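You operate a simulated robot arm through the tools that you are given. There is no shell and no other tool. Be economical: measure what you need, move in short steps, check, and stop when the job is done.

The job below is to be done with a simulated robot arm. You get a single attempt, and the scene is never put back.

JOB
Wax the top of the big orange block with the felt pad.
Fine: the wax is in the silver tin; shut it again and put the pad back. A coat counts when it lies all over at full strength: go over it till it gets no stronger.
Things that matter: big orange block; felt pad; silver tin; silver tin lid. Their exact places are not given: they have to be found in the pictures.

Only the result counts: the job must be done as asked and must still hold three seconds after the hand-in. Knocking over, shifting, dropping, spilling or breaking anything else fails it.

ROBOT AND FRAMES
A 7-joint arm with a two-finger gripper, on a carriage that runs on a rail from [-90.3, -1.2] to [147.7, 2] (x, y) and turns from -115 to 218 degrees about z. Base frame: it is fixed where the carriage stands at the start and does not move with it; the origin is on the floor, on the carriage's upright axis, x ahead of it, y to its left, z up; the surface under the hand at the start is at about z = 90.2. Readings come in cm, degrees, newtons and seconds.
Its first joint turns from -149.0 to 149.0 degrees. Places, roughly: big orange block (30x8x8 cm) [110, 80, 90]; silver tin [70, 70, 90]; silver tin lid [70, 70, 90]. Payload 2.45 kg.
Tool frame: the origin (TCP) lies between the finger pads and is the grasp point; the fingertips stand 2.6 cm ahead of it; z points along the fingers, y is the line along which they close. Largest opening 9.6 cm; the body of the gripper starts 6.9 cm behind the TCP.
Orientation is that of the tool frame in the base frame, as a unit quaternion [x, y, z, w]. With the fingers straight down and closing along the base's y, the tool's x points along the base's -x, its y along +y and its z along -z.

CONTROLS
- The arm moves only by the tool move_arm. Its argument "steps" is a list of rows, each a list of 3 entries, a list of its own where there are three numbers: the shift along the base's x, y, z in cm, then the turn, a rotation vector about the base's x, y, z in degrees, then the opening, from 0 (shut) to 1 (fully open). In form: [[[tx, ty, tz], [ax, ay, az], jaw], ...]. A call has 1 to 12 rows; each row shifts and turns the commanded pose from where the row before left it. Rows are played at 5 a second. More than 5 cm and 8.6 degrees between two rows, or a gripper value outside its range, and nothing of the call is played. Where a pose cannot be reached the arm comes as near as it can. A force on the tool above 90 N (or 10 N above the force at the start of the call, whichever is more), or a blocked arm, ends the call early, and 0.2 s more pass. The fingers move at their own pace and stop on an object; they squeeze with about 44 N. The grip force told is the motor's: it shows also when the fingers shut on nothing. Time passes only in rows, and 0.2 s behind the last, so rows that do not move let the fingers close. It gives the time, the measured TCP pose, the force on the tool (base axes), the opening and the grip force at its end, in the units of the frame above (readings bear some noise), with the torque about the TCP (base axes, N m) and any sound that the robot's microphone picked up.
- Cameras (640 x 400 px; columns grow to the right, rows downward): "scene" is now at [3.31, 21.41, 168.78]; the picture's right is [0.50, -0.86, 0.00], its down [-0.48, -0.28, -0.83] and it looks along [0.72, 0.42, -0.55] (base axes); focal length 266 px, centre (320, 200). "wrist" rides on the gripper at [8.2, 0.3, -9.8] in the tool frame; the picture's right is [-0.04, 1.00, 0.00], its down [-0.73, -0.03, -0.68] and it looks along [-0.68, -0.03, 0.73] (tool axes); focal length 256 px, centre (320, 200).
- grab_frame(camera): a new picture of that camera. The clock stands still meanwhile.
- raise_lower(by): slides the trunk up (or, below 0, down) by that many cm; the arm and the scene camera ride with it, the base frame stays. It gives what a move gives, with no picture.
- roll_base(legs): drives the robot by 1 to 6 legs, each [ahead, left, turn to the left] in cm, cm and degrees, along the robot's own axes; the way and the turn of a leg run together, so that a leg with both is an arc; at most 150 cm and 180 degrees a leg. The arm and the cameras ride along, it lands a little off, and it stops where it bumps. It keeps to its track: a leg is cut to what the track allows. It gives what a move gives.
- aim_head(pan, tilt): turns the head with the scene camera to pan (to the left, within 155 degrees either way) and tilt (down, from -29 to 69), counted from straight ahead of the robot. It gives what a move gives.
- probe_pixels(camera, pixels): for up to 12 pixels [column, row] of the newest picture of that camera ("zoom" is the newest enlarged one), the place [x, y, z] in the base frame of the surface seen there, good to about 0.2 cm. The clock stands still meanwhile.
- inspect(camera, box): a new picture of the part [left, top, right, bottom] of that camera's present view, enlarged. The clock stands still meanwhile.
- sign_off(): hands the job in; it is judged then, once.

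Go step by step. Measure first, check grasps and placings, and put right what went wrong. The budget is 80 turns and 60 pictures, counting those below and the enlarged ones. Unless the task says otherwise, let go and move clear before handing in, and close with one line.

The tools are called after ">>>" as a command line: name --argument value ..., lists and objects as JSON in quotes. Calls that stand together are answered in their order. move_arm: Moves the arm, as the interface text tells. Its arguments: {"type":"object","properties":{"steps":{"type":"array","items":{"type":"array"}}},"required":["steps"]} The other tools are called the same way: raise_lower (by) slides the trunk up or down; roll_base (legs) drives the base; aim_head (pan, tilt) turns the head that bears the scene camera; grab_frame (camera) takes a picture; probe_pixels (camera, pixels) gives the place of the surface under pixels of a picture; inspect (camera, box) takes an enlarged picture of a part of a camera's view; sign_off () hands the job in.

At the start:

```text
time: 0.0
position: [61.83, 67.29, 123.91]
orientation: [0.0, 1.0, 0.0, -0.001]
wrist_force: [-1.1, 0.2, 0.6]
torque: [-0.03, -0.03, -0.03]
finger_gap: 9.59
grasp_force: 0.0
trunk travel left (down, up): [-67.5, 3.5]
robot x, y, heading: [-0.21, 0.03, 0.1]
head pan, tilt: [30.3, 33.5]
```

scene: 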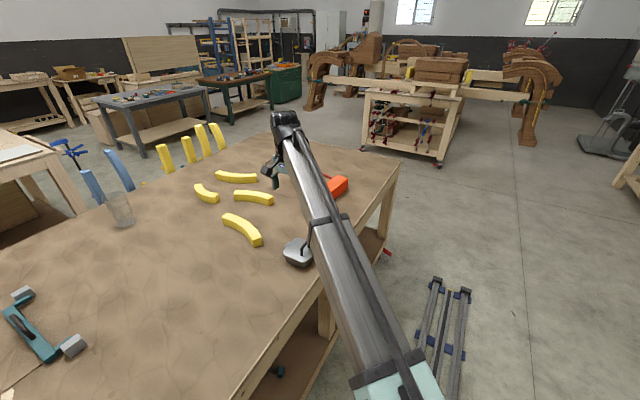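
wrist: 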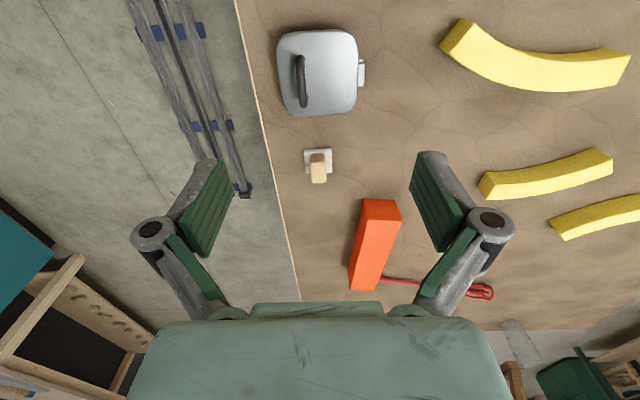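

The wrist view shows the silver tin with a hinged-looking lid and handle near (318,72), the felt pad with a wooden handle at (318,163), and the orange block at (375,245). I will enlarge and measure these.

>>> inspect --camera "wrist" --box '[250, 10, 410, 110]'

>>> probe_pixels --camera "wrist" --pixels '[[318, 35], [335, 90], [303, 60], [301, 102], [362, 73], [318, 160], [308, 152], [328, 175], [382, 210], [380, 280], [358, 280], [340, 140]]'

>>> inspect --camera "wrist" --box '[280, 130, 440, 300]'

```text
4.00 times, centred on (330, 60) of wrist
```

zoom: 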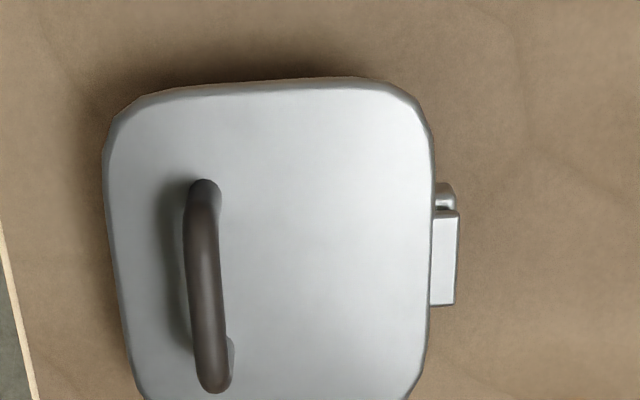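

```text
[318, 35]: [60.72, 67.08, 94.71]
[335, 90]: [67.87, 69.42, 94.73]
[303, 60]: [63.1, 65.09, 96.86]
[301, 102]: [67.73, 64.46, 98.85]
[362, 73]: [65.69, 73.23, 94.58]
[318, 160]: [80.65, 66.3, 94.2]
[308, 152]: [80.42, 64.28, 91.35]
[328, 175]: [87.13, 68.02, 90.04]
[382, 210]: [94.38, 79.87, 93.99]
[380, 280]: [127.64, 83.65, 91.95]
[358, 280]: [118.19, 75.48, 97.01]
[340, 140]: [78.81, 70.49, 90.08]
```

```text
2.35 times, centred on (360, 215) of wrist
```

zoom: 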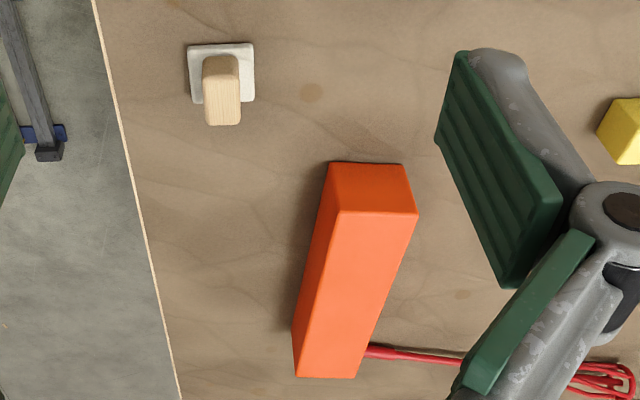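

The tin's lid carries a bar handle at y≈65 and a fitting on its +y side (y≈73), likely a hinge. I want a closer look from the scene camera.

>>> inspect --camera "scene" --box '[260, 225, 340, 275]'

>>> probe_pixels --camera "wrist" --pixels '[[282, 40], [353, 40], [355, 108], [290, 112], [361, 60], [361, 82], [306, 85], [318, 178], [314, 152], [325, 152], [331, 152], [307, 170]]'

>>> probe_pixels --camera "wrist" --pixels '[[366, 222], [397, 222], [354, 288], [372, 288], [365, 250], [385, 250], [376, 290], [352, 289], [375, 230], [363, 202], [394, 202], [361, 218]]'

```text
8.00 times, centred on (300, 250) of scene
```

zoom: 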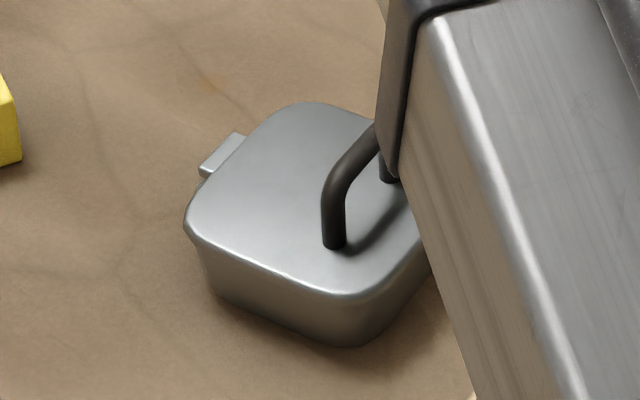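

```text
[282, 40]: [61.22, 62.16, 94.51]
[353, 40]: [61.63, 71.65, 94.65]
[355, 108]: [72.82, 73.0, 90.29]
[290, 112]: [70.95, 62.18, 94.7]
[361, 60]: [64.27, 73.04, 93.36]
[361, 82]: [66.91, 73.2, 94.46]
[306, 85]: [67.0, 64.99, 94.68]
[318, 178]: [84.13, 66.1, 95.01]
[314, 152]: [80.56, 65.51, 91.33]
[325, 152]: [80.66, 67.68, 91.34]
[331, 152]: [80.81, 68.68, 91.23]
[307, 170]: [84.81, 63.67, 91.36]
```

```text
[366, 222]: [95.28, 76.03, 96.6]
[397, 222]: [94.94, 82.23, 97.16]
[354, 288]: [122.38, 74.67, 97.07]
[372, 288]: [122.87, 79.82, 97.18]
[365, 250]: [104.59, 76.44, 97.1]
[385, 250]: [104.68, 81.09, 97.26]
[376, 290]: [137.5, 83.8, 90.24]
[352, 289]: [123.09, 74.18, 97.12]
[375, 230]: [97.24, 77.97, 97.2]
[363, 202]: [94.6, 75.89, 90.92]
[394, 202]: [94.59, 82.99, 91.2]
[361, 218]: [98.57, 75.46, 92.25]
```

Block top is at z≈97.15, spanning about x 95–124, y 75–82.5. The pad is at about (82.5, 66) and the tin at about (65.5, 67), so one stance near x≈85 reaches everything. I will drive there with the hand high and turn left.

>>> roll_base --legs '[[85, 0, 0], [0, 0, 45]]'

>>> aim_head --pan 50 --tilt 45

>>> grab_frame --camera "scene"

>>> grab_frame --camera "wrist"

```text
time: 6.6
position: [81.96, 92.41, 123.86]
orientation: [-0.384, 0.923, 0.0, 0.0]
wrist_force: [0.2, -0.5, -0.1]
torque: [0.01, 0.02, 0.01]
finger_gap: 9.61
grasp_force: 0.1
trunk travel left (down, up): [-67.5, 3.5]
robot x, y, heading: [86.47, 1.23, 45.4]
head pan, tilt: [30.3, 33.5]
```

```text
time: 7.5
position: [81.96, 92.41, 123.9]
orientation: [-0.384, 0.923, 0.0, 0.0]
wrist_force: [0.8, 0.4, 0.8]
torque: [-0.01, -0.01, 0.01]
finger_gap: 9.61
grasp_force: 0.1
trunk travel left (down, up): [-67.5, 3.5]
robot x, y, heading: [85.7, 1.15, 45.2]
head pan, tilt: [50.0, 45.0]
```

```text
54 pictures are left
```

scene: 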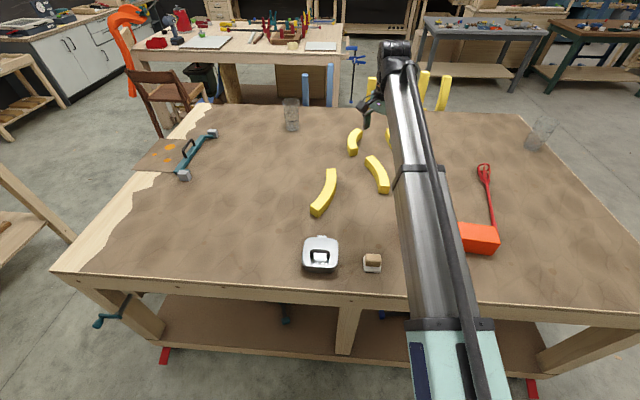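

```text
53 pictures are left
```

wrist: 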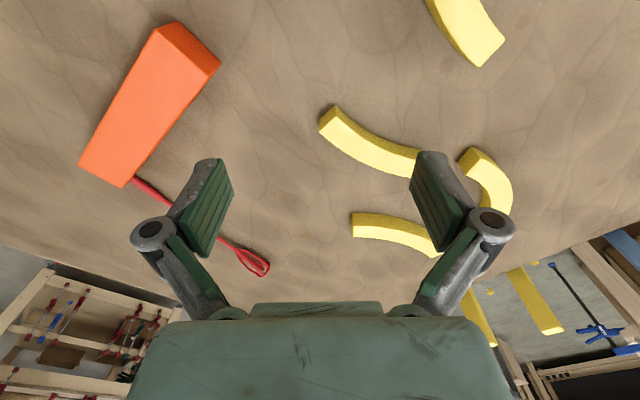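

The scene view now shows tin (320,253), pad (373,263) and block (478,237) clearly. I will enlarge tin, pad and block, and measure the block corners.

>>> inspect --camera "scene" --box '[292, 227, 396, 283]'

>>> probe_pixels --camera "wrist" --pixels '[[158, 28], [216, 66], [85, 160], [124, 182], [150, 105], [184, 24], [219, 62], [165, 208], [245, 260], [140, 183], [134, 178], [172, 40]]'

>>> inspect --camera "wrist" --box '[60, 10, 300, 290]'

```text
6.15 times, centred on (344, 255) of scene
```

zoom: 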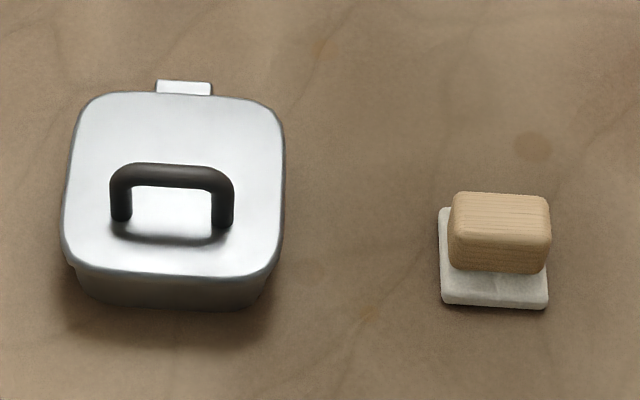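

```text
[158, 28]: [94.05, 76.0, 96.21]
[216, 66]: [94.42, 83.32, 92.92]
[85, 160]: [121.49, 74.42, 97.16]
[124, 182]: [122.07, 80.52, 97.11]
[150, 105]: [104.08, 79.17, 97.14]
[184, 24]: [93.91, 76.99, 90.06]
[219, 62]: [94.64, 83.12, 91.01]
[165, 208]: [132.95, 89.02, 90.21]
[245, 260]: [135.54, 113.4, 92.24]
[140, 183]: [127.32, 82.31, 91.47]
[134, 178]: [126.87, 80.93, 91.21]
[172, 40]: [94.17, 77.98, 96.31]
```

```text
1.43 times, centred on (180, 150) of wrist
```

zoom: 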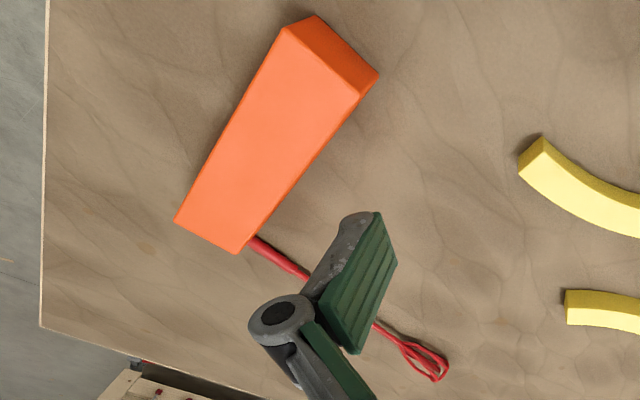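

The pad's wooden grip is long in x, narrow in y. I'll bring the hand down with fingers closing along y near the tin, to see the +y fitting up close.

>>> move_arm --steps '[[[-3.22, -2.1, -2.1], [0, 0, -5.02], 1], [[-3.22, -2.1, -2.1], [0, 0, -5.02], 1], [[-3.22, -2.1, -2.1], [0, 0, -5.02], 1], [[-3.22, -2.1, -2.1], [0, 0, -5.02], 1], [[-3.22, -2.1, -2.1], [0, 0, -5.02], 1], [[-3.22, -2.1, -2.1], [0, 0, -5.02], 1], [[-3.22, -2.1, -2.1], [0, 0, -5.02], 1], [[-3.22, -2.1, -2.1], [0, 0, -5.02], 1], [[-3.22, -2.1, -2.1], [0, 0, -5.02], 1], [[0, 0, 0], [0, 0, 0], 1]]'

>>> grab_frame --camera "wrist"

```text
time: 9.7
position: [53.16, 73.31, 104.68]
orientation: [0.0, 1.0, 0.0, 0.0]
wrist_force: [0.5, 0.1, 0.2]
torque: [-0.02, -0.02, 0.02]
finger_gap: 9.61
grasp_force: 0.1
trunk travel left (down, up): [-67.5, 3.5]
robot x, y, heading: [86.23, 1.01, 45.3]
head pan, tilt: [50.0, 45.0]
```

```text
50 pictures are left
```

wrist: 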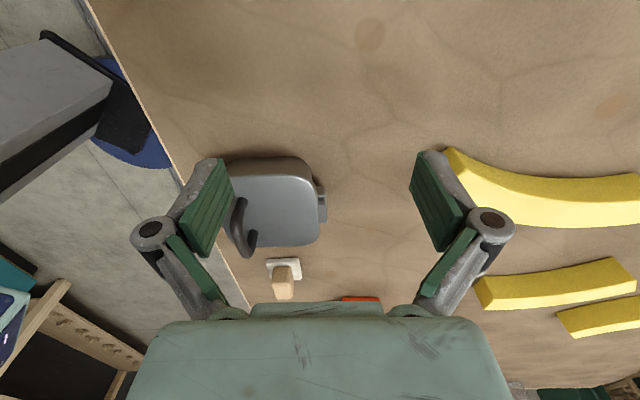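

The fitting sits at (322,205). I'll enlarge it and probe the pad grip edges.

>>> inspect --camera "wrist" --box '[230, 150, 340, 260]'

>>> probe_pixels --camera "wrist" --pixels '[[323, 208], [321, 192], [243, 202], [248, 238], [250, 245], [313, 168], [319, 232], [238, 165], [279, 280], [286, 280], [283, 265], [296, 270]]'

```text
3.64 times, centred on (285, 205) of wrist
```

zoom: 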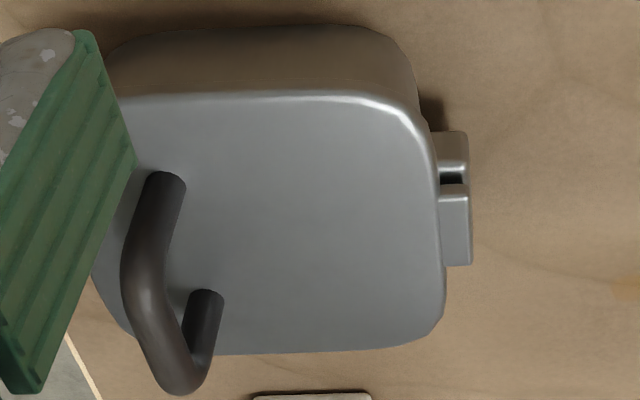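

```text
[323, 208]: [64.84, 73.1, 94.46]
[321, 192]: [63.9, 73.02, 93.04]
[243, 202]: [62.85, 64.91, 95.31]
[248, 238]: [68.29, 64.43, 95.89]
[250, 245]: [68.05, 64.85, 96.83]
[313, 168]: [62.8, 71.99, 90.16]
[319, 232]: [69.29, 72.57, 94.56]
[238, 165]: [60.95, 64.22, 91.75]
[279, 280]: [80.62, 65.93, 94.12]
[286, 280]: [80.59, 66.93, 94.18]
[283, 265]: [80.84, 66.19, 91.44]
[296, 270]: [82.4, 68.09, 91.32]
```

The fitting looks like hinge knuckles (one at body height z≈93, one at lid height z≈94.5), opposite the handle. Next I lower onto the handle bar (x≈65.3, y≈64.9) and grip it.

>>> move_arm --steps '[[[3.03, -2.1, 0], [0, 0, 0], 1], [[3.03, -2.1, 0], [0, 0, 0], 1], [[3.03, -2.1, 0], [0, 0, 0], 1], [[3.03, -2.1, 0], [0, 0, 0], 1], [[0, 0, -3.3], [0, 0, 0], 0.5], [[0, 0, -3.3], [0, 0, 0], 0.3], [[0, 0, 0], [0, 0, 0], 0], [[0, 0, 0], [0, 0, 0], 0], [[0, 0, 0], [0, 0, 0], 0]]'

>>> inspect --camera "scene" --box '[270, 200, 400, 290]'

```text
time: 11.7
position: [64.82, 64.88, 98.77]
orientation: [-0.001, 1.0, 0.001, 0.0]
wrist_force: [0.8, -15.5, 7.1]
torque: [-0.13, -0.06, 0.52]
finger_gap: 1.02
grasp_force: 37.8
trunk travel left (down, up): [-67.5, 3.5]
robot x, y, heading: [86.05, 1.39, 45.4]
head pan, tilt: [50.0, 45.0]
```

```text
4.44 times, centred on (335, 245) of scene
```

zoom: 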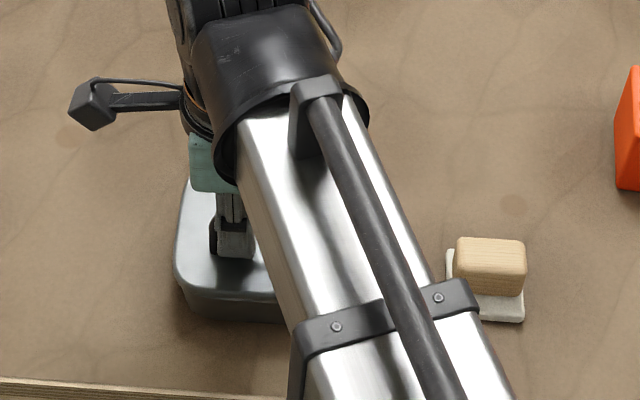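

The bar is held (gap 1.02 cm). I start swinging the lid up about the +y hinge by a small arc and watch the force.

>>> move_arm --steps '[[[0, 0.34, 0.56], [-4, 0, 0], 0], [[0, 0.39, 0.52], [-4, 0, 0], 0], [[0, 0, 0], [0, 0, 0], 0]]'

>>> inspect --camera "wrist" --box '[200, 100, 440, 320]'

```text
time: 12.5
position: [64.78, 65.64, 99.76]
orientation: [-0.001, 0.998, -0.07, -0.001]
wrist_force: [-8.2, -21.6, 15.1]
torque: [-0.03, 0.05, 0.46]
finger_gap: 1.04
grasp_force: 37.7
trunk travel left (down, up): [-67.5, 3.5]
robot x, y, heading: [85.84, 1.16, 45.3]
head pan, tilt: [50.0, 45.0]
```

```text
1.82 times, centred on (320, 210) of wrist
```

zoom: 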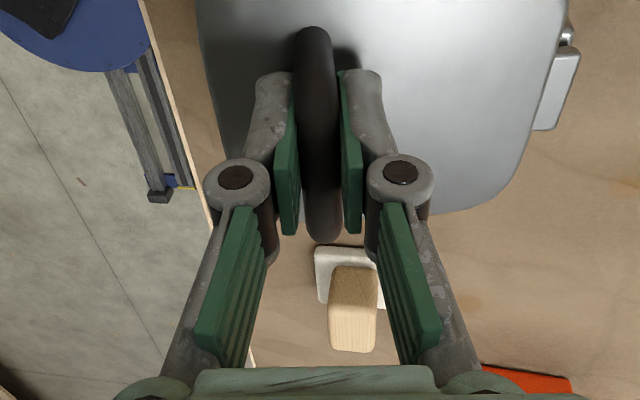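

The lid is turning with moderate force (−22 N in y). I'll continue the arc with a small −y correction.

>>> move_arm --steps '[[[0, 0.32, 0.6], [-5, 0, 0], 0], [[0, 0.59, 0.58], [-5, 0, 0], 0], [[0, 0.63, 0.52], [-5, 0, 0], 0], [[0, 0.67, 0.46], [-5, 0, 0], 0], [[0, 0, 0], [0, 0, 0], 0]]'

>>> grab_frame --camera "wrist"

```text
time: 13.7
position: [64.84, 66.47, 100.83]
orientation: [-0.002, 0.975, -0.22, -0.002]
wrist_force: [-10.3, -54.0, 49.7]
torque: [-0.13, -0.13, 0.41]
finger_gap: 1.04
grasp_force: 37.6
out of reach, approached as far as the arm can: row 4
trunk travel left (down, up): [-67.5, 3.5]
robot x, y, heading: [86.09, 0.87, 45.5]
head pan, tilt: [50.0, 45.0]
```

```text
46 pictures are left
```

wrist: 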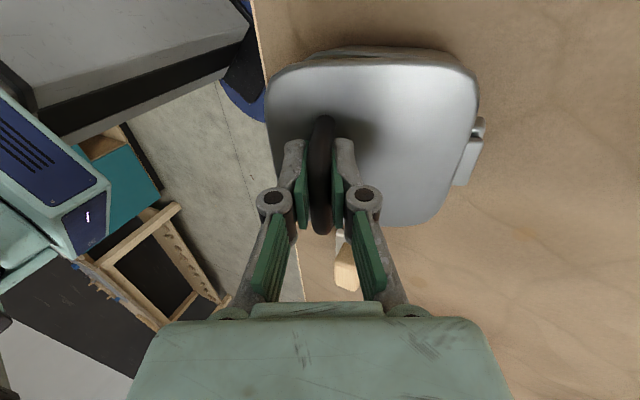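

The lid is lifting, but forces rose to −54/+50 N and row 4 was unreachable. I measure the lid plane to locate the true hinge.

>>> probe_pixels --camera "wrist" --pixels '[[275, 100], [300, 80], [350, 90], [400, 90], [450, 90], [465, 110], [450, 150], [400, 150], [400, 210], [470, 160], [478, 130], [330, 200]]'

>>> inspect --camera "wrist" --box '[250, 30, 510, 240]'

```text
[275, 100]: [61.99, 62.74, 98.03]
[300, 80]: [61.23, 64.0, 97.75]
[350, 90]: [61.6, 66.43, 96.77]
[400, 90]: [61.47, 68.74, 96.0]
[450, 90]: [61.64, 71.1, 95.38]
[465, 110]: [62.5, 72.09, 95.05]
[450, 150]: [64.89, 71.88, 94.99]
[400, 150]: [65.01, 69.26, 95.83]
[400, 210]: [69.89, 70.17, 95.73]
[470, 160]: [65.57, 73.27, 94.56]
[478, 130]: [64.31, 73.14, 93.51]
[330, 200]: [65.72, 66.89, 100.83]
```

```text
1.90 times, centred on (380, 135) of wrist
```

zoom: 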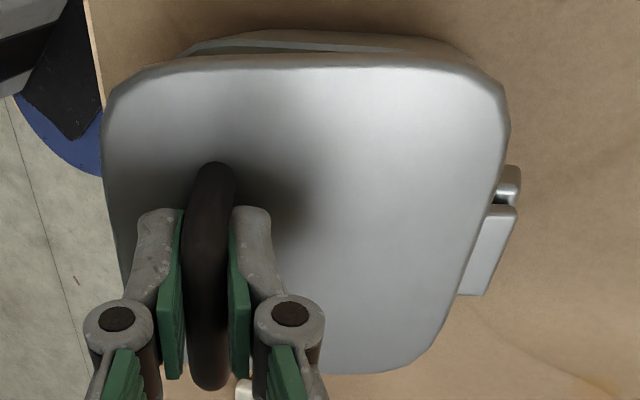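

The lid is hinged about (y≈73.2, z≈94) and has opened about 17°, with the tool tilted further than the lid. The bar can roll in the jaws, so I'll bring the tool back to upright while following the arc.

>>> move_arm --steps '[[[0, 0, 0], [7, 0, 0], 0], [[0, 0, 0], [7, 0, 0], 0], [[0, 0, 0], [7, 0, 0], 0], [[0, 0, 0], [0, 0, 0], 0]]'

```text
time: 14.7
position: [64.96, 67.06, 100.55]
orientation: [0.0, 0.999, -0.035, -0.003]
wrist_force: [0.5, -42.0, 40.2]
torque: [-0.12, 0.52, 0.52]
finger_gap: 1.0
grasp_force: 37.3
trunk travel left (down, up): [-67.5, 3.5]
robot x, y, heading: [86.47, 1.24, 45.2]
head pan, tilt: [50.0, 45.0]
```

Upright again but still pushing the lid towards its hinge (−42, +40 N). I ease the hand outward and continue along the arc.

>>> move_arm --steps '[[[0, -0.2, 0.4], [0, 0, 0], 0], [[0, 0, 0.4], [0, 0, 0], 0], [[0, 0, 0], [0, 0, 0], 0]]'

>>> grab_frame --camera "wrist"

```text
time: 15.5
position: [65.02, 67.44, 100.88]
orientation: [0.001, 1.0, -0.031, -0.001]
wrist_force: [3.2, -10.3, 10.2]
torque: [-0.07, -0.51, 0.65]
finger_gap: 1.0
grasp_force: 37.3
trunk travel left (down, up): [-67.5, 3.5]
robot x, y, heading: [86.5, 1.06, 45.1]
head pan, tilt: [50.0, 45.0]
```

```text
44 pictures are left
```

wrist: 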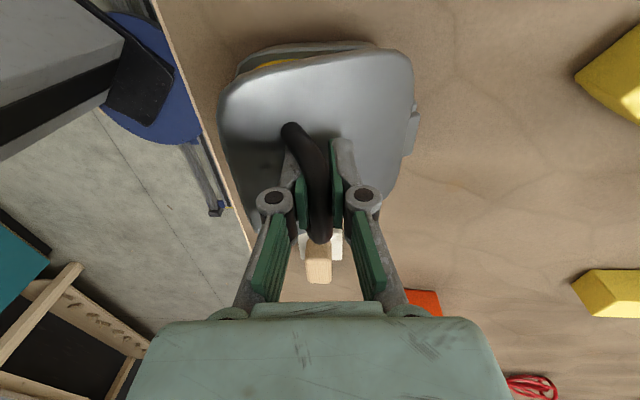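

Forces dropped to 10 N and yellow wax is visible at (272,63). I keep following the arc with the tool upright.

>>> move_arm --steps '[[[0, 0.9, 0.85], [0, 0, 0], 0], [[0, 1.05, 0.69], [0, 0, 0], 0], [[0, 1.18, 0.5], [0, 0, 0], 0], [[0, 0, 0], [0, 0, 0], 0]]'

```text
time: 16.5
position: [64.89, 70.72, 102.6]
orientation: [-0.001, 0.999, -0.034, -0.002]
wrist_force: [7.4, 5.4, -18.2]
torque: [-0.02, 0.19, 0.55]
finger_gap: 1.0
grasp_force: 37.2
trunk travel left (down, up): [-67.5, 3.5]
robot x, y, heading: [85.91, 1.32, 45.2]
head pan, tilt: [50.0, 45.0]
```

Forces are low, so I continue the arc past the top.

>>> move_arm --steps '[[[0, 1.23, 0.22], [0, 0, 0], 0], [[0, 1.25, 0.05], [0, 0, 0], 0], [[0, 1.25, -0.09], [0, 0, 0], 0], [[0, 1.23, -0.26], [0, 0, 0], 0], [[0, 1.18, -0.43], [0, 0, 0], 0], [[0, 0, 0], [0, 0, 0], 0]]'

>>> grab_frame --camera "wrist"

>>> inspect --camera "scene" --box '[270, 180, 400, 290]'

```text
time: 17.9
position: [64.85, 76.92, 102.47]
orientation: [-0.001, 0.999, -0.032, -0.003]
wrist_force: [6.5, 1.7, 1.5]
torque: [-0.01, 0.18, 0.51]
finger_gap: 1.0
grasp_force: 36.9
trunk travel left (down, up): [-67.5, 3.5]
robot x, y, heading: [86.04, 0.86, 45.1]
head pan, tilt: [50.0, 45.0]
```

```text
43 pictures are left
```

wrist: 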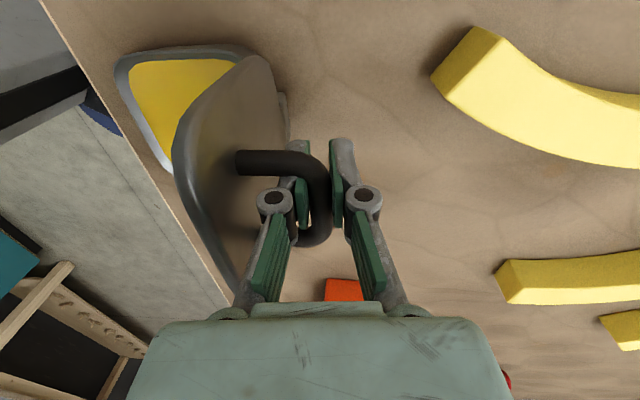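

```text
3.64 times, centred on (335, 235) of scene
```

zoom: 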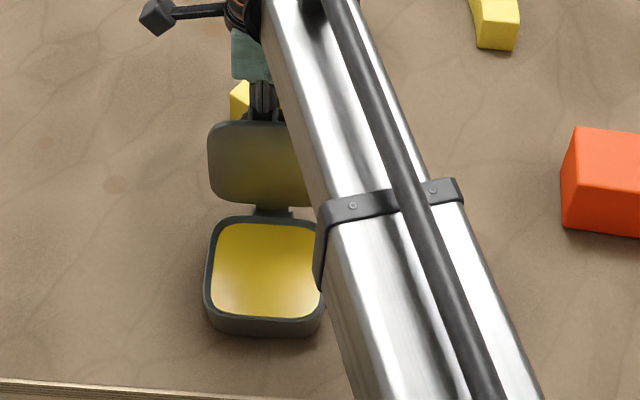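

The lid is near vertical and the wax fills the tin to just below its rim. I'll push it somewhat further so that it rests open, watching for a stop.

>>> move_arm --steps '[[[0, 1.15, -0.67], [0, 0, 0], 0], [[0, 1.04, -0.75], [0, 0, 0], 0], [[0, 0, 0], [0, 0, 0], 0]]'

>>> inspect --camera "wrist" --box '[100, 30, 360, 290]'

```text
time: 18.7
position: [64.75, 78.99, 100.97]
orientation: [0.0, 0.999, -0.033, -0.003]
wrist_force: [3.9, 4.9, 5.7]
torque: [-0.03, 0.07, 0.52]
finger_gap: 1.0
grasp_force: 37.6
trunk travel left (down, up): [-67.5, 3.5]
robot x, y, heading: [85.76, 1.44, 45.6]
head pan, tilt: [50.0, 45.0]
```

```text
1.54 times, centred on (230, 160) of wrist
```

zoom: 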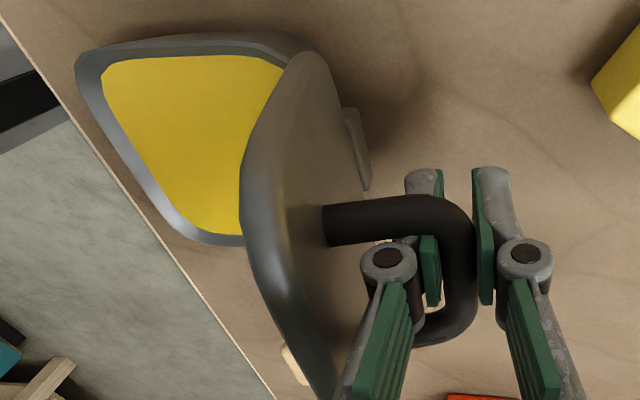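

Still free at about 100°. I go a bit further to find a stop.

>>> move_arm --steps '[[[0, 0.97, -0.88], [0, 0, 0], 0], [[0, 0, 0], [0, 0, 0], 0]]'

```text
time: 19.3
position: [64.6, 79.66, 100.2]
orientation: [-0.001, 0.999, -0.032, -0.003]
wrist_force: [-0.3, -6.5, 21.5]
torque: [-0.52, -0.13, 0.55]
finger_gap: 0.97
grasp_force: 37.5
trunk travel left (down, up): [-67.5, 3.5]
robot x, y, heading: [86.06, 0.93, 45.3]
head pan, tilt: [50.0, 45.0]
```

It met a stop (21 N up), so the lid is fully open at around 105°. I'll open the jaws slightly, and rise clear.

>>> move_arm --steps '[[[0, 0, 0.3], [0, 0, 0], 0.05], [[0, 0, 0], [0, 0, 0], 0.25], [[0, 0, 0], [0, 0, 0], 0.28], [[0, 0, 3], [0, 0, 0], 0.28], [[0, 0, 5], [0, 0, 0], 0.28], [[0, 0, 5], [3.8, 0, 0], 0.28], [[0, 0, 0], [0, 0, 0], 0.5]]'

>>> grab_frame --camera "scene"

>>> grab_frame --camera "wrist"

```text
time: 20.9
position: [64.75, 79.65, 113.56]
orientation: [0.0, 1.0, 0.001, -0.003]
wrist_force: [0.0, -0.7, -0.2]
torque: [0.01, 0.0, 0.02]
finger_gap: 4.79
grasp_force: 0.2
trunk travel left (down, up): [-67.5, 3.5]
robot x, y, heading: [86.08, 1.06, 45.3]
head pan, tilt: [50.0, 45.0]
```

```text
40 pictures are left
```

scene: 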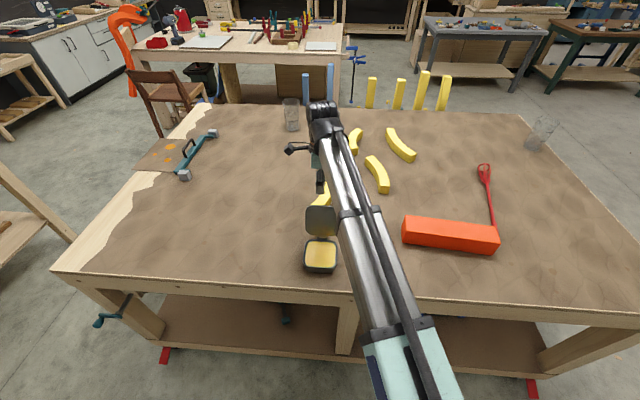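

```text
39 pictures are left
```

wrist: 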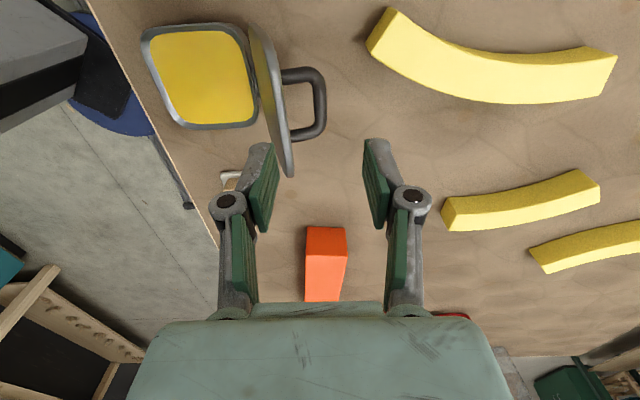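

The lid stays open. I'll measure wax, rim, lid edge and the block's top corners while they are in view.

>>> probe_pixels --camera "wrist" --pixels '[[205, 75], [165, 45], [235, 45], [190, 115], [240, 112], [148, 40], [188, 124], [285, 100], [292, 165], [318, 90], [254, 40], [230, 178]]'

>>> inspect --camera "scene" --box '[390, 200, 510, 270]'

>>> probe_pixels --camera "scene" --pixels '[[407, 219], [496, 229], [493, 242], [405, 233], [495, 250], [450, 230], [497, 240], [494, 230], [404, 240]]'

```text
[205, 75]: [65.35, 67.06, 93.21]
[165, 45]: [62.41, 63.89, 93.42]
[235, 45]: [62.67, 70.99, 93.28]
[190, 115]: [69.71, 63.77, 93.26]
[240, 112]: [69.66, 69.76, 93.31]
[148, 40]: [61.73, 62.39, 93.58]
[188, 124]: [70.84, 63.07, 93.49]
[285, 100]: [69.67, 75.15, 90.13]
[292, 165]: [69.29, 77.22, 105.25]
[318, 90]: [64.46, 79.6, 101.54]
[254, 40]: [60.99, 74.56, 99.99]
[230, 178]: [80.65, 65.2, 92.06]
```

```text
5.33 times, centred on (450, 235) of scene
```

zoom: 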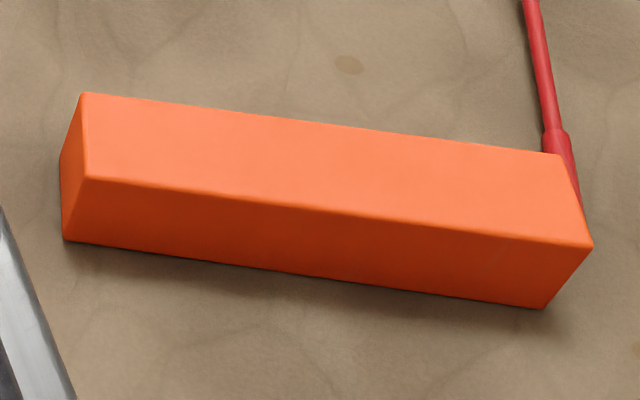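

```text
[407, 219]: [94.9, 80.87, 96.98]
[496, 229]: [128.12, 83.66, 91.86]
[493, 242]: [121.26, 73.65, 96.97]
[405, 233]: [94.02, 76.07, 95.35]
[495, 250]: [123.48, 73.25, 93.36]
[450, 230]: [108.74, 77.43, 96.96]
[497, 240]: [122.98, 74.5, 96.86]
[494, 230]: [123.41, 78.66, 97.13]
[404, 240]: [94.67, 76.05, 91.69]
```

I need the exact top corners; probing the last enlargement just inside its corners.

>>> probe_pixels --camera "zoom" --pixels '[[86, 98], [558, 156], [587, 243], [92, 176], [320, 127], [320, 205], [573, 200], [87, 135]]'

```text
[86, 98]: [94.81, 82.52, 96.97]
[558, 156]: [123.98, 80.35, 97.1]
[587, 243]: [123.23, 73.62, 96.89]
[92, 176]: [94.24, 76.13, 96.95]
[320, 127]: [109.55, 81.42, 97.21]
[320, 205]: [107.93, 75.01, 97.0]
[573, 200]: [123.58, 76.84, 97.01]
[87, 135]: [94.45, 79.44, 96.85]
```

Block top is mapped: corners about (94.7,82.6), (124.0,80.4), (123.4,73.5), (94.2,75.9), so yawed −4.5°. Now to the pad, first a close look from above.

>>> move_arm --steps '[[[2, -3.4, 0], [0, 0, 0], 0.6], [[2, -3.4, 0], [0, 0, 0], 0.6], [[2, -3.4, 0], [0, 0, 0], 0.6], [[1.3, -3.3, 0], [0, 0, 0], 0.6], [[0, 0, -4.5], [0, 0, 0], 0.6], [[0, 0, 0], [0, 0, 0], 0.6]]'

>>> inspect --camera "wrist" --box '[240, 130, 400, 290]'

```text
time: 22.3
position: [71.95, 66.65, 108.78]
orientation: [0.0, 1.0, 0.001, -0.002]
wrist_force: [0.3, 0.4, 0.7]
torque: [0.0, 0.01, 0.02]
finger_gap: 5.75
grasp_force: 0.0
trunk travel left (down, up): [-67.5, 3.5]
robot x, y, heading: [86.31, 1.11, 45.5]
head pan, tilt: [50.0, 45.0]
```

```text
2.50 times, centred on (320, 210) of wrist
```

zoom: 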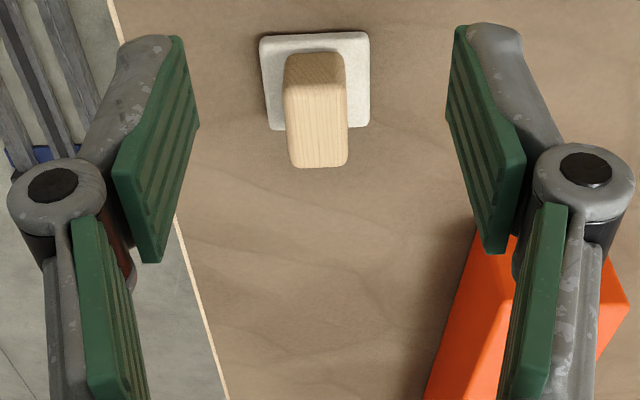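

>>> probe_pixels --camera "zoom" --pixels '[[263, 42], [366, 36], [366, 122], [274, 126], [290, 88], [343, 88], [293, 162], [345, 162], [318, 125], [318, 160], [300, 84], [318, 60]]'

```text
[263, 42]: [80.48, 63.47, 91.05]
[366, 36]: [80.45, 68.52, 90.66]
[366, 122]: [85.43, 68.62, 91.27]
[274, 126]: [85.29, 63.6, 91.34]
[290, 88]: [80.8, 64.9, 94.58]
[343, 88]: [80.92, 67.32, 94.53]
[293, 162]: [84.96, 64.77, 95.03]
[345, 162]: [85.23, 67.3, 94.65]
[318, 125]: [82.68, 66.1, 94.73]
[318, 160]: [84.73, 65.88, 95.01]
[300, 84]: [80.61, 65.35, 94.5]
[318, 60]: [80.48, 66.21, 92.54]
```

Pad measured: 5×5 cm centred at (82.95, 66.05), grip block y 64.8–67.35, top z 95. I'll descend over it and close.

>>> move_arm --steps '[[[3.7, -0.2, 0], [0, 0, 0], 0.6], [[3.7, -0.2, 0], [0, 0, 0], 0.6], [[3.6, -0.2, 0], [0, 0, 0], 0.6], [[0, 0, -4.8], [0, 0, 0], 0.6], [[0, 0, -4.8], [0, 0, 0], 0.6], [[0, 0, -4.8], [0, 0, 0], 0.6], [[0, 0, 0], [0, 0, 0], 0.6]]'

>>> grab_frame --camera "wrist"

```text
time: 23.9
position: [83.09, 65.81, 94.67]
orientation: [0.001, 1.0, 0.001, -0.002]
wrist_force: [-0.5, 0.0, 0.5]
torque: [-0.01, 0.01, -0.02]
finger_gap: 5.72
grasp_force: 0.1
trunk travel left (down, up): [-67.5, 3.5]
robot x, y, heading: [86.24, 1.23, 45.1]
head pan, tilt: [50.0, 45.0]
```

```text
36 pictures are left
```

wrist: 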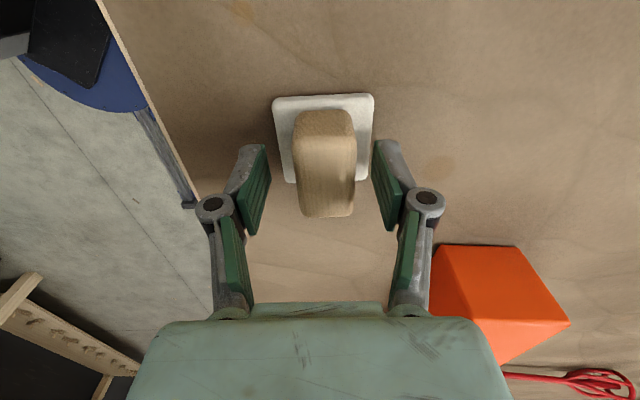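

Jaws straddle the grip block evenly ((258,150) and (385,145) on either side of it). Closing after a small adjustment.

>>> move_arm --steps '[[[-0.1, 0.2, -0.3], [0, 0, 0], 0.4], [[0, 0, 0], [0, 0, 0], 0], [[0, 0, 0], [0, 0, 0], 0], [[0, 0, 0], [0, 0, 0], 0]]'

```text
time: 24.9
position: [83.07, 66.06, 94.25]
orientation: [0.0, 1.0, 0.001, -0.003]
wrist_force: [-0.5, 0.0, 0.5]
torque: [-0.02, 0.0, 0.0]
finger_gap: 2.9
grasp_force: 44.2
trunk travel left (down, up): [-67.5, 3.5]
robot x, y, heading: [86.13, 1.04, 45.2]
head pan, tilt: [50.0, 45.0]
```

The pad is held (gap 2.9, 44 N). I lift it, carry it over the wax centre (65.6, 66.6), and lower to just above.

>>> move_arm --steps '[[[0, 0, 3.5], [0, 0, 0], 0], [[0, 0, 3.5], [0, 0, 0], 0], [[-4.37, 0.1, 0], [0, 0, 0], 0], [[-4.37, 0.1, 0], [0, 0, 0], 0], [[-4.37, 0.1, 0], [0, 0, 0], 0], [[-4.37, 0.1, 0], [0, 0, 0], 0], [[0, 0, -3], [0, 0, 0], 0], [[0, 0, 0], [0, 0, 0], 0]]'

>>> grab_frame --camera "wrist"

```text
time: 26.7
position: [65.69, 66.64, 97.96]
orientation: [-0.001, 1.0, 0.001, -0.003]
wrist_force: [-0.2, 0.1, -1.6]
torque: [0.0, -0.03, 0.01]
finger_gap: 2.89
grasp_force: 43.8
trunk travel left (down, up): [-67.5, 3.5]
robot x, y, heading: [85.88, 1.13, 45.2]
head pan, tilt: [50.0, 45.0]
```

```text
35 pictures are left
```

wrist: 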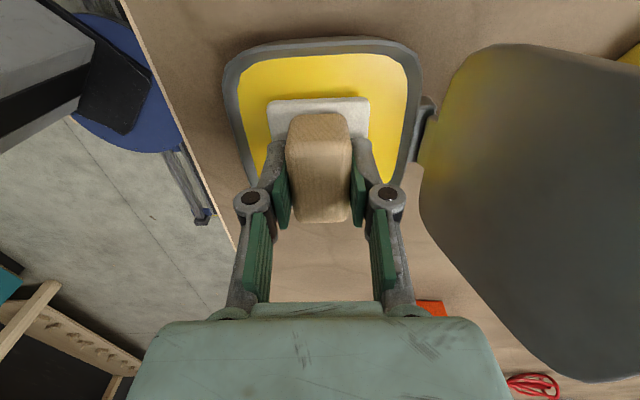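

The pad hangs centred over the wax. I lower it in small steps until contact.

>>> move_arm --steps '[[[0, 0, -0.3], [0, 0, 0], 0], [[0, 0, -0.2], [0, 0, 0], 0], [[0, 0, -0.2], [0, 0, 0], 0], [[0, 0, 0], [0, 0, 0], 0]]'

```text
time: 27.7
position: [65.63, 66.44, 97.49]
orientation: [0.0, 1.0, 0.002, -0.003]
wrist_force: [0.0, 1.7, 4.7]
torque: [0.02, -0.02, -0.04]
finger_gap: 2.86
grasp_force: 43.9
trunk travel left (down, up): [-67.5, 3.5]
robot x, y, heading: [85.94, 1.08, 45.1]
head pan, tilt: [50.0, 45.0]
```

Contact (4.7 N). I press slightly more and rub gently to load the pad.

>>> move_arm --steps '[[[0, 0, -0.1], [0, 0, 0], 0], [[0.8, 0, 0], [0, 0, 0], 0], [[-0.8, 0.5, 0], [0, 0, 0], 0], [[-0.8, 0, 0], [0, 0, 0], 0], [[0, -1, 0], [0, 0, 0], 0], [[0.8, 0, 0], [0, 0, 0], 0], [[0.8, 0, 0], [0, 0, 0], 0], [[-0.8, 0.5, 0], [0, 0, 0], 0], [[0, 0, 0], [0, 0, 0], 0]]'

```text
time: 29.7
position: [65.86, 66.24, 97.4]
orientation: [0.0, 1.0, 0.001, -0.001]
wrist_force: [5.7, -5.1, 18.3]
torque: [-0.39, -0.01, 0.09]
finger_gap: 2.88
grasp_force: 43.8
trunk travel left (down, up): [-67.5, 3.5]
robot x, y, heading: [86.22, 1.3, 45.0]
head pan, tilt: [50.0, 45.0]
```

Loaded with about 18 N of press. Lift out, move clear of the lid in +x, then over the block's near end with −4.5° yaw.

>>> move_arm --steps '[[[0, 0, 3.5], [0, 0, 0], 0], [[0, 0, 3.6], [0, 0, 0], 0], [[4.5, 0, 0], [0, 0, 0], 0], [[4.5, 0, 0], [0, 0, 0], 0], [[3.66, 2.32, 0], [0, 0, -0.75], 0], [[3.66, 2.32, 0], [0, 0, -0.75], 0], [[3.66, 2.32, 0], [0, 0, -0.75], 0], [[3.66, 2.32, 0], [0, 0, -0.75], 0], [[3.66, 2.32, 0], [0, 0, -0.75], 0], [[3.65, 2.33, 0], [0, 0, -0.75], 0], [[0, 0, -2.8], [0, 0, 0], 0], [[0, 0, 0], [0, 0, 0], 0]]'

>>> grab_frame --camera "wrist"

>>> grab_frame --camera "scene"

```text
time: 32.3
position: [96.42, 80.55, 101.74]
orientation: [0.039, 0.999, 0.001, -0.003]
wrist_force: [0.1, 0.9, -0.3]
torque: [0.01, 0.01, 0.01]
finger_gap: 2.89
grasp_force: 43.9
trunk travel left (down, up): [-67.5, 3.5]
robot x, y, heading: [85.9, 1.2, 45.4]
head pan, tilt: [50.0, 45.0]
```

```text
34 pictures are left
```

wrist: 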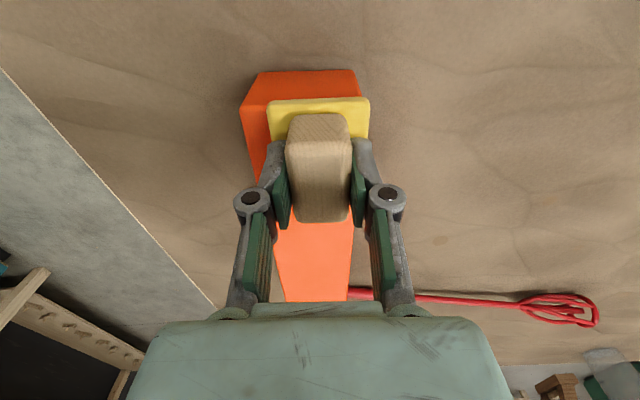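

```text
33 pictures are left
```

scene: 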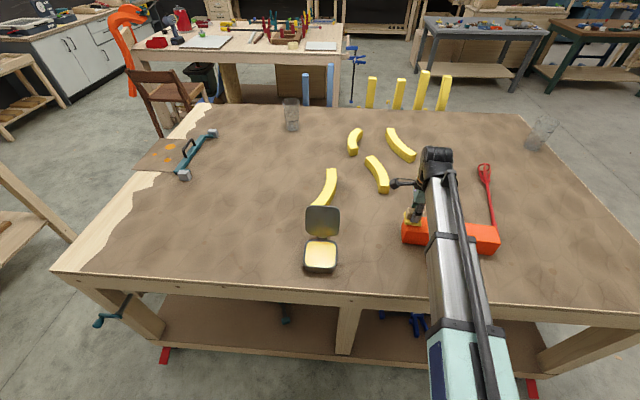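

The pad is loaded (all yellow). I trim the position and lower to light contact on the block top.

>>> move_arm --steps '[[[0.3, -0.35, -0.15], [0, 0, 0], 0], [[0, 0, -0.2], [0, 0, 0], 0], [[0, 0, -0.15], [0, 0, 0], 0], [[0, 0, 0], [0, 0, 0], 0]]'

```text
time: 33.3
position: [96.85, 80.05, 101.28]
orientation: [0.039, 0.999, 0.002, -0.003]
wrist_force: [2.0, 4.8, 13.2]
torque: [0.06, -0.01, -0.01]
finger_gap: 2.88
grasp_force: 44.0
trunk travel left (down, up): [-67.5, 3.5]
robot x, y, heading: [86.18, 1.24, 45.3]
head pan, tilt: [50.0, 45.0]
```

Contact at 13 N. I ease slightly and make a short first stroke, then look.

>>> move_arm --steps '[[[1.5, -0.12, 0.06], [0, 0, 0], 0], [[2, -0.157, 0], [0, 0, 0], 0], [[2, -0.157, 0], [0, 0, 0], 0], [[2, -0.157, 0], [0, 0, 0], 0]]'

>>> grab_frame --camera "scene"

>>> inspect --camera "scene" --box '[390, 200, 510, 270]'

```text
time: 34.3
position: [104.33, 79.26, 101.22]
orientation: [0.039, 0.999, 0.002, -0.002]
wrist_force: [-6.5, 0.5, 23.9]
torque: [0.02, 0.33, 0.0]
finger_gap: 2.92
grasp_force: 44.3
trunk travel left (down, up): [-67.5, 3.5]
robot x, y, heading: [86.34, 0.86, 45.2]
head pan, tilt: [50.0, 45.0]
```

```text
32 pictures are left
```

scene: 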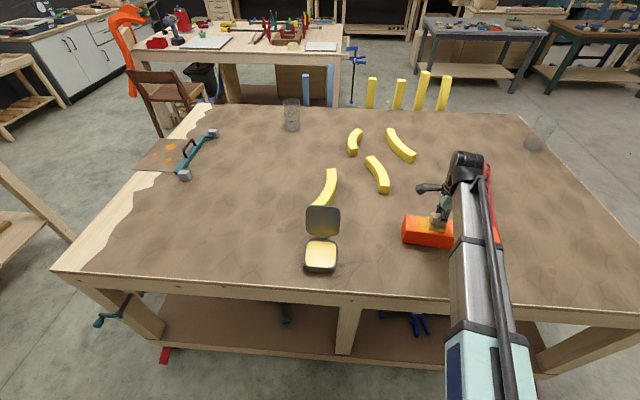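

```text
5.33 times, centred on (450, 235) of scene
```

zoom: 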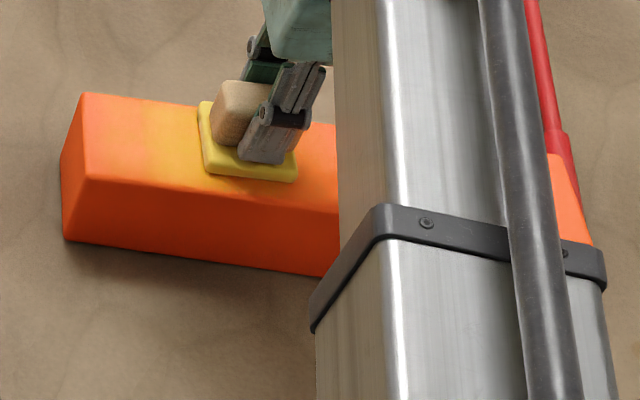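

A yellowish film is left behind the pad and the block has not moved. I ease the press slightly and continue to the far end.

>>> move_arm --steps '[[[2.15, -0.16, 0.06], [0, 0, 0], 0], [[2.15, -0.15, 0], [0, 0, 0], 0], [[2.15, -0.15, 0], [0, 0, 0], 0], [[2.15, -0.15, 0], [0, 0, 0], 0], [[2.15, -0.15, 0], [0, 0, 0], 0], [[2.15, -0.15, 0], [0, 0, 0], 0], [[2.15, -0.15, 0], [0, 0, 0], 0], [[2.15, -0.15, 0], [0, 0, 0], 0], [[0, 0, 0], [0, 0, 0], 0]]'

>>> inspect --camera "scene" --box '[390, 200, 510, 270]'

```text
time: 36.3
position: [121.5, 77.78, 101.16]
orientation: [0.039, 0.999, 0.001, -0.002]
wrist_force: [-2.0, 0.1, 14.6]
torque: [0.0, 0.13, 0.02]
finger_gap: 2.88
grasp_force: 43.9
trunk travel left (down, up): [-67.5, 3.5]
robot x, y, heading: [85.84, 1.27, 45.4]
head pan, tilt: [50.0, 45.0]
```

```text
5.33 times, centred on (450, 235) of scene
```

zoom: 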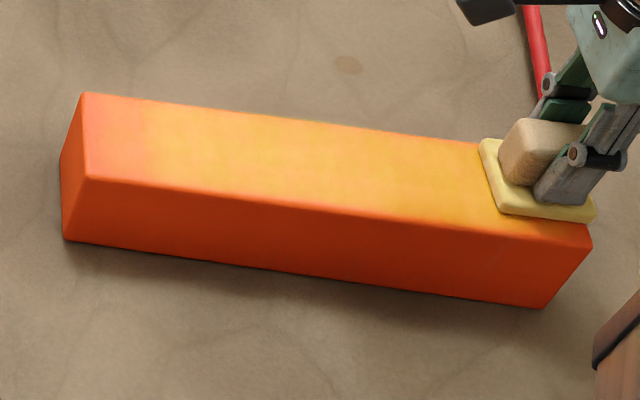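

The film covers the centre and far strip; the front strip and left end are weak. I shift 1.75 cm towards the front and stroke back.

>>> move_arm --steps '[[[-0.1, -1.75, 0], [0, 0, 0], 0], [[-2.25, 0.176, 0], [0, 0, 0], 0], [[-2.25, 0.176, 0], [0, 0, 0], 0], [[-2.25, 0.176, 0], [0, 0, 0], 0], [[-2.25, 0.176, 0], [0, 0, 0], 0], [[-2.25, 0.176, 0], [0, 0, 0], 0], [[-2.25, 0.176, 0], [0, 0, 0], 0], [[-2.25, 0.176, 0], [0, 0, 0], 0], [[-2.25, 0.176, 0], [0, 0, 0], 0], [[-2.25, 0.176, 0], [0, 0, 0], 0], [[-2.25, 0.176, 0], [0, 0, 0], 0], [[-2.25, 0.176, 0], [0, 0, 0], 0]]'

>>> inspect --camera "scene" --box '[390, 200, 510, 270]'

```text
time: 38.9
position: [96.69, 78.51, 101.24]
orientation: [0.039, 0.999, 0.002, -0.002]
wrist_force: [-0.1, 0.7, -1.5]
torque: [0.03, -0.01, 0.0]
finger_gap: 2.9
grasp_force: 43.7
trunk travel left (down, up): [-67.5, 3.5]
robot x, y, heading: [85.85, 1.23, 45.0]
head pan, tilt: [50.0, 45.0]
```

```text
5.33 times, centred on (450, 235) of scene
```

zoom: 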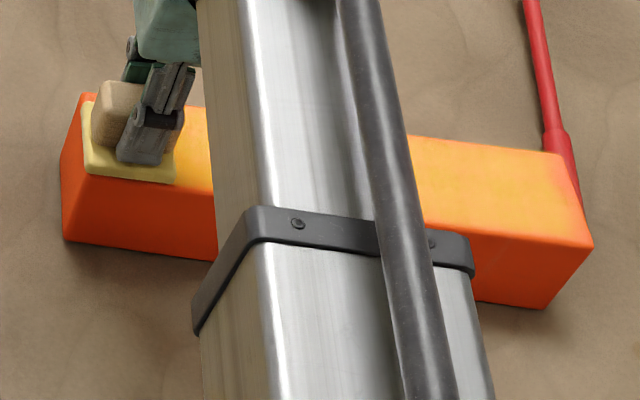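

Contact was lost at the left end (−1.5 N). I lower 0.1 cm, shift a bit more to the front edge, and stroke to the far end again.

>>> move_arm --steps '[[[-0.2, -0.5, -0.12], [0, 0, 0], 0], [[2.25, -0.176, 0], [0, 0, 0], 0], [[2.25, -0.176, 0], [0, 0, 0], 0], [[2.25, -0.176, 0], [0, 0, 0], 0], [[2.25, -0.176, 0], [0, 0, 0], 0], [[2.25, -0.176, 0], [0, 0, 0], 0], [[2.25, -0.176, 0], [0, 0, 0], 0], [[2.25, -0.176, 0], [0, 0, 0], 0], [[2.25, -0.176, 0], [0, 0, 0], 0], [[2.25, -0.176, 0], [0, 0, 0], 0], [[2.25, -0.176, 0], [0, 0, 0], 0], [[2.25, -0.176, 0], [0, 0, 0], 0]]'

>>> inspect --camera "scene" --box '[390, 200, 510, 270]'

```text
time: 41.5
position: [120.95, 76.04, 101.21]
orientation: [0.039, 0.999, 0.001, -0.002]
wrist_force: [-0.6, 0.0, 6.6]
torque: [0.02, 0.05, 0.01]
finger_gap: 2.88
grasp_force: 44.3
trunk travel left (down, up): [-67.5, 3.5]
robot x, y, heading: [86.58, 1.16, 45.2]
head pan, tilt: [50.0, 45.0]
```

```text
5.33 times, centred on (450, 235) of scene
```

zoom: 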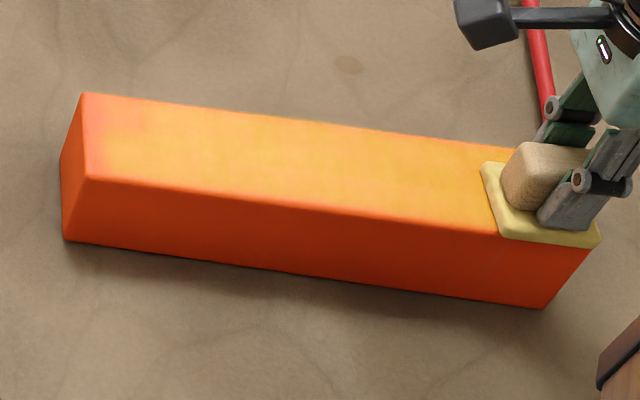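

Coat is nearly even now; the extreme left end and the back edge need more. Back pass along the rear half, going slightly further left.

>>> move_arm --steps '[[[0.6, 2.3, -0.06], [0, 0, 0], 0], [[-2.3, 0.18, 0], [0, 0, 0], 0], [[-2.3, 0.18, 0], [0, 0, 0], 0], [[-2.3, 0.18, 0], [0, 0, 0], 0], [[-2.3, 0.18, 0], [0, 0, 0], 0], [[-2.3, 0.18, 0], [0, 0, 0], 0], [[-2.3, 0.18, 0], [0, 0, 0], 0], [[-2.3, 0.18, 0], [0, 0, 0], 0], [[-2.3, 0.18, 0], [0, 0, 0], 0], [[-2.3, 0.18, 0], [0, 0, 0], 0], [[-2.3, 0.18, -0.04], [0, 0, 0], 0], [[-2.4, 0.18, -0.04], [0, 0, 0], 0]]'

>>> inspect --camera "scene" --box '[390, 200, 510, 270]'

```text
time: 44.1
position: [96.51, 80.03, 101.22]
orientation: [0.039, 0.999, 0.002, -0.002]
wrist_force: [4.4, 0.0, 19.8]
torque: [-0.03, -0.29, 0.0]
finger_gap: 2.88
grasp_force: 44.3
trunk travel left (down, up): [-67.5, 3.5]
robot x, y, heading: [85.96, 1.13, 45.1]
head pan, tilt: [50.0, 45.0]
```

```text
5.33 times, centred on (450, 235) of scene
```

zoom: 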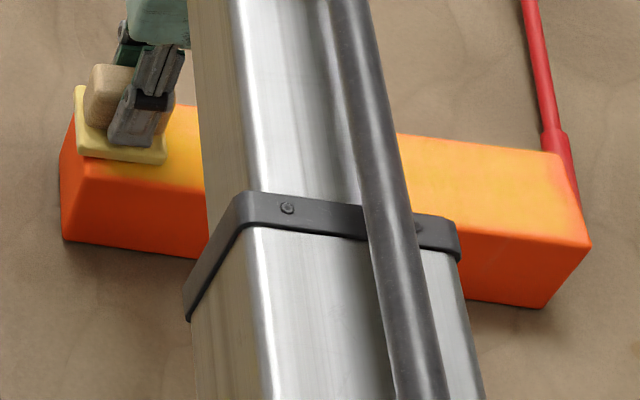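

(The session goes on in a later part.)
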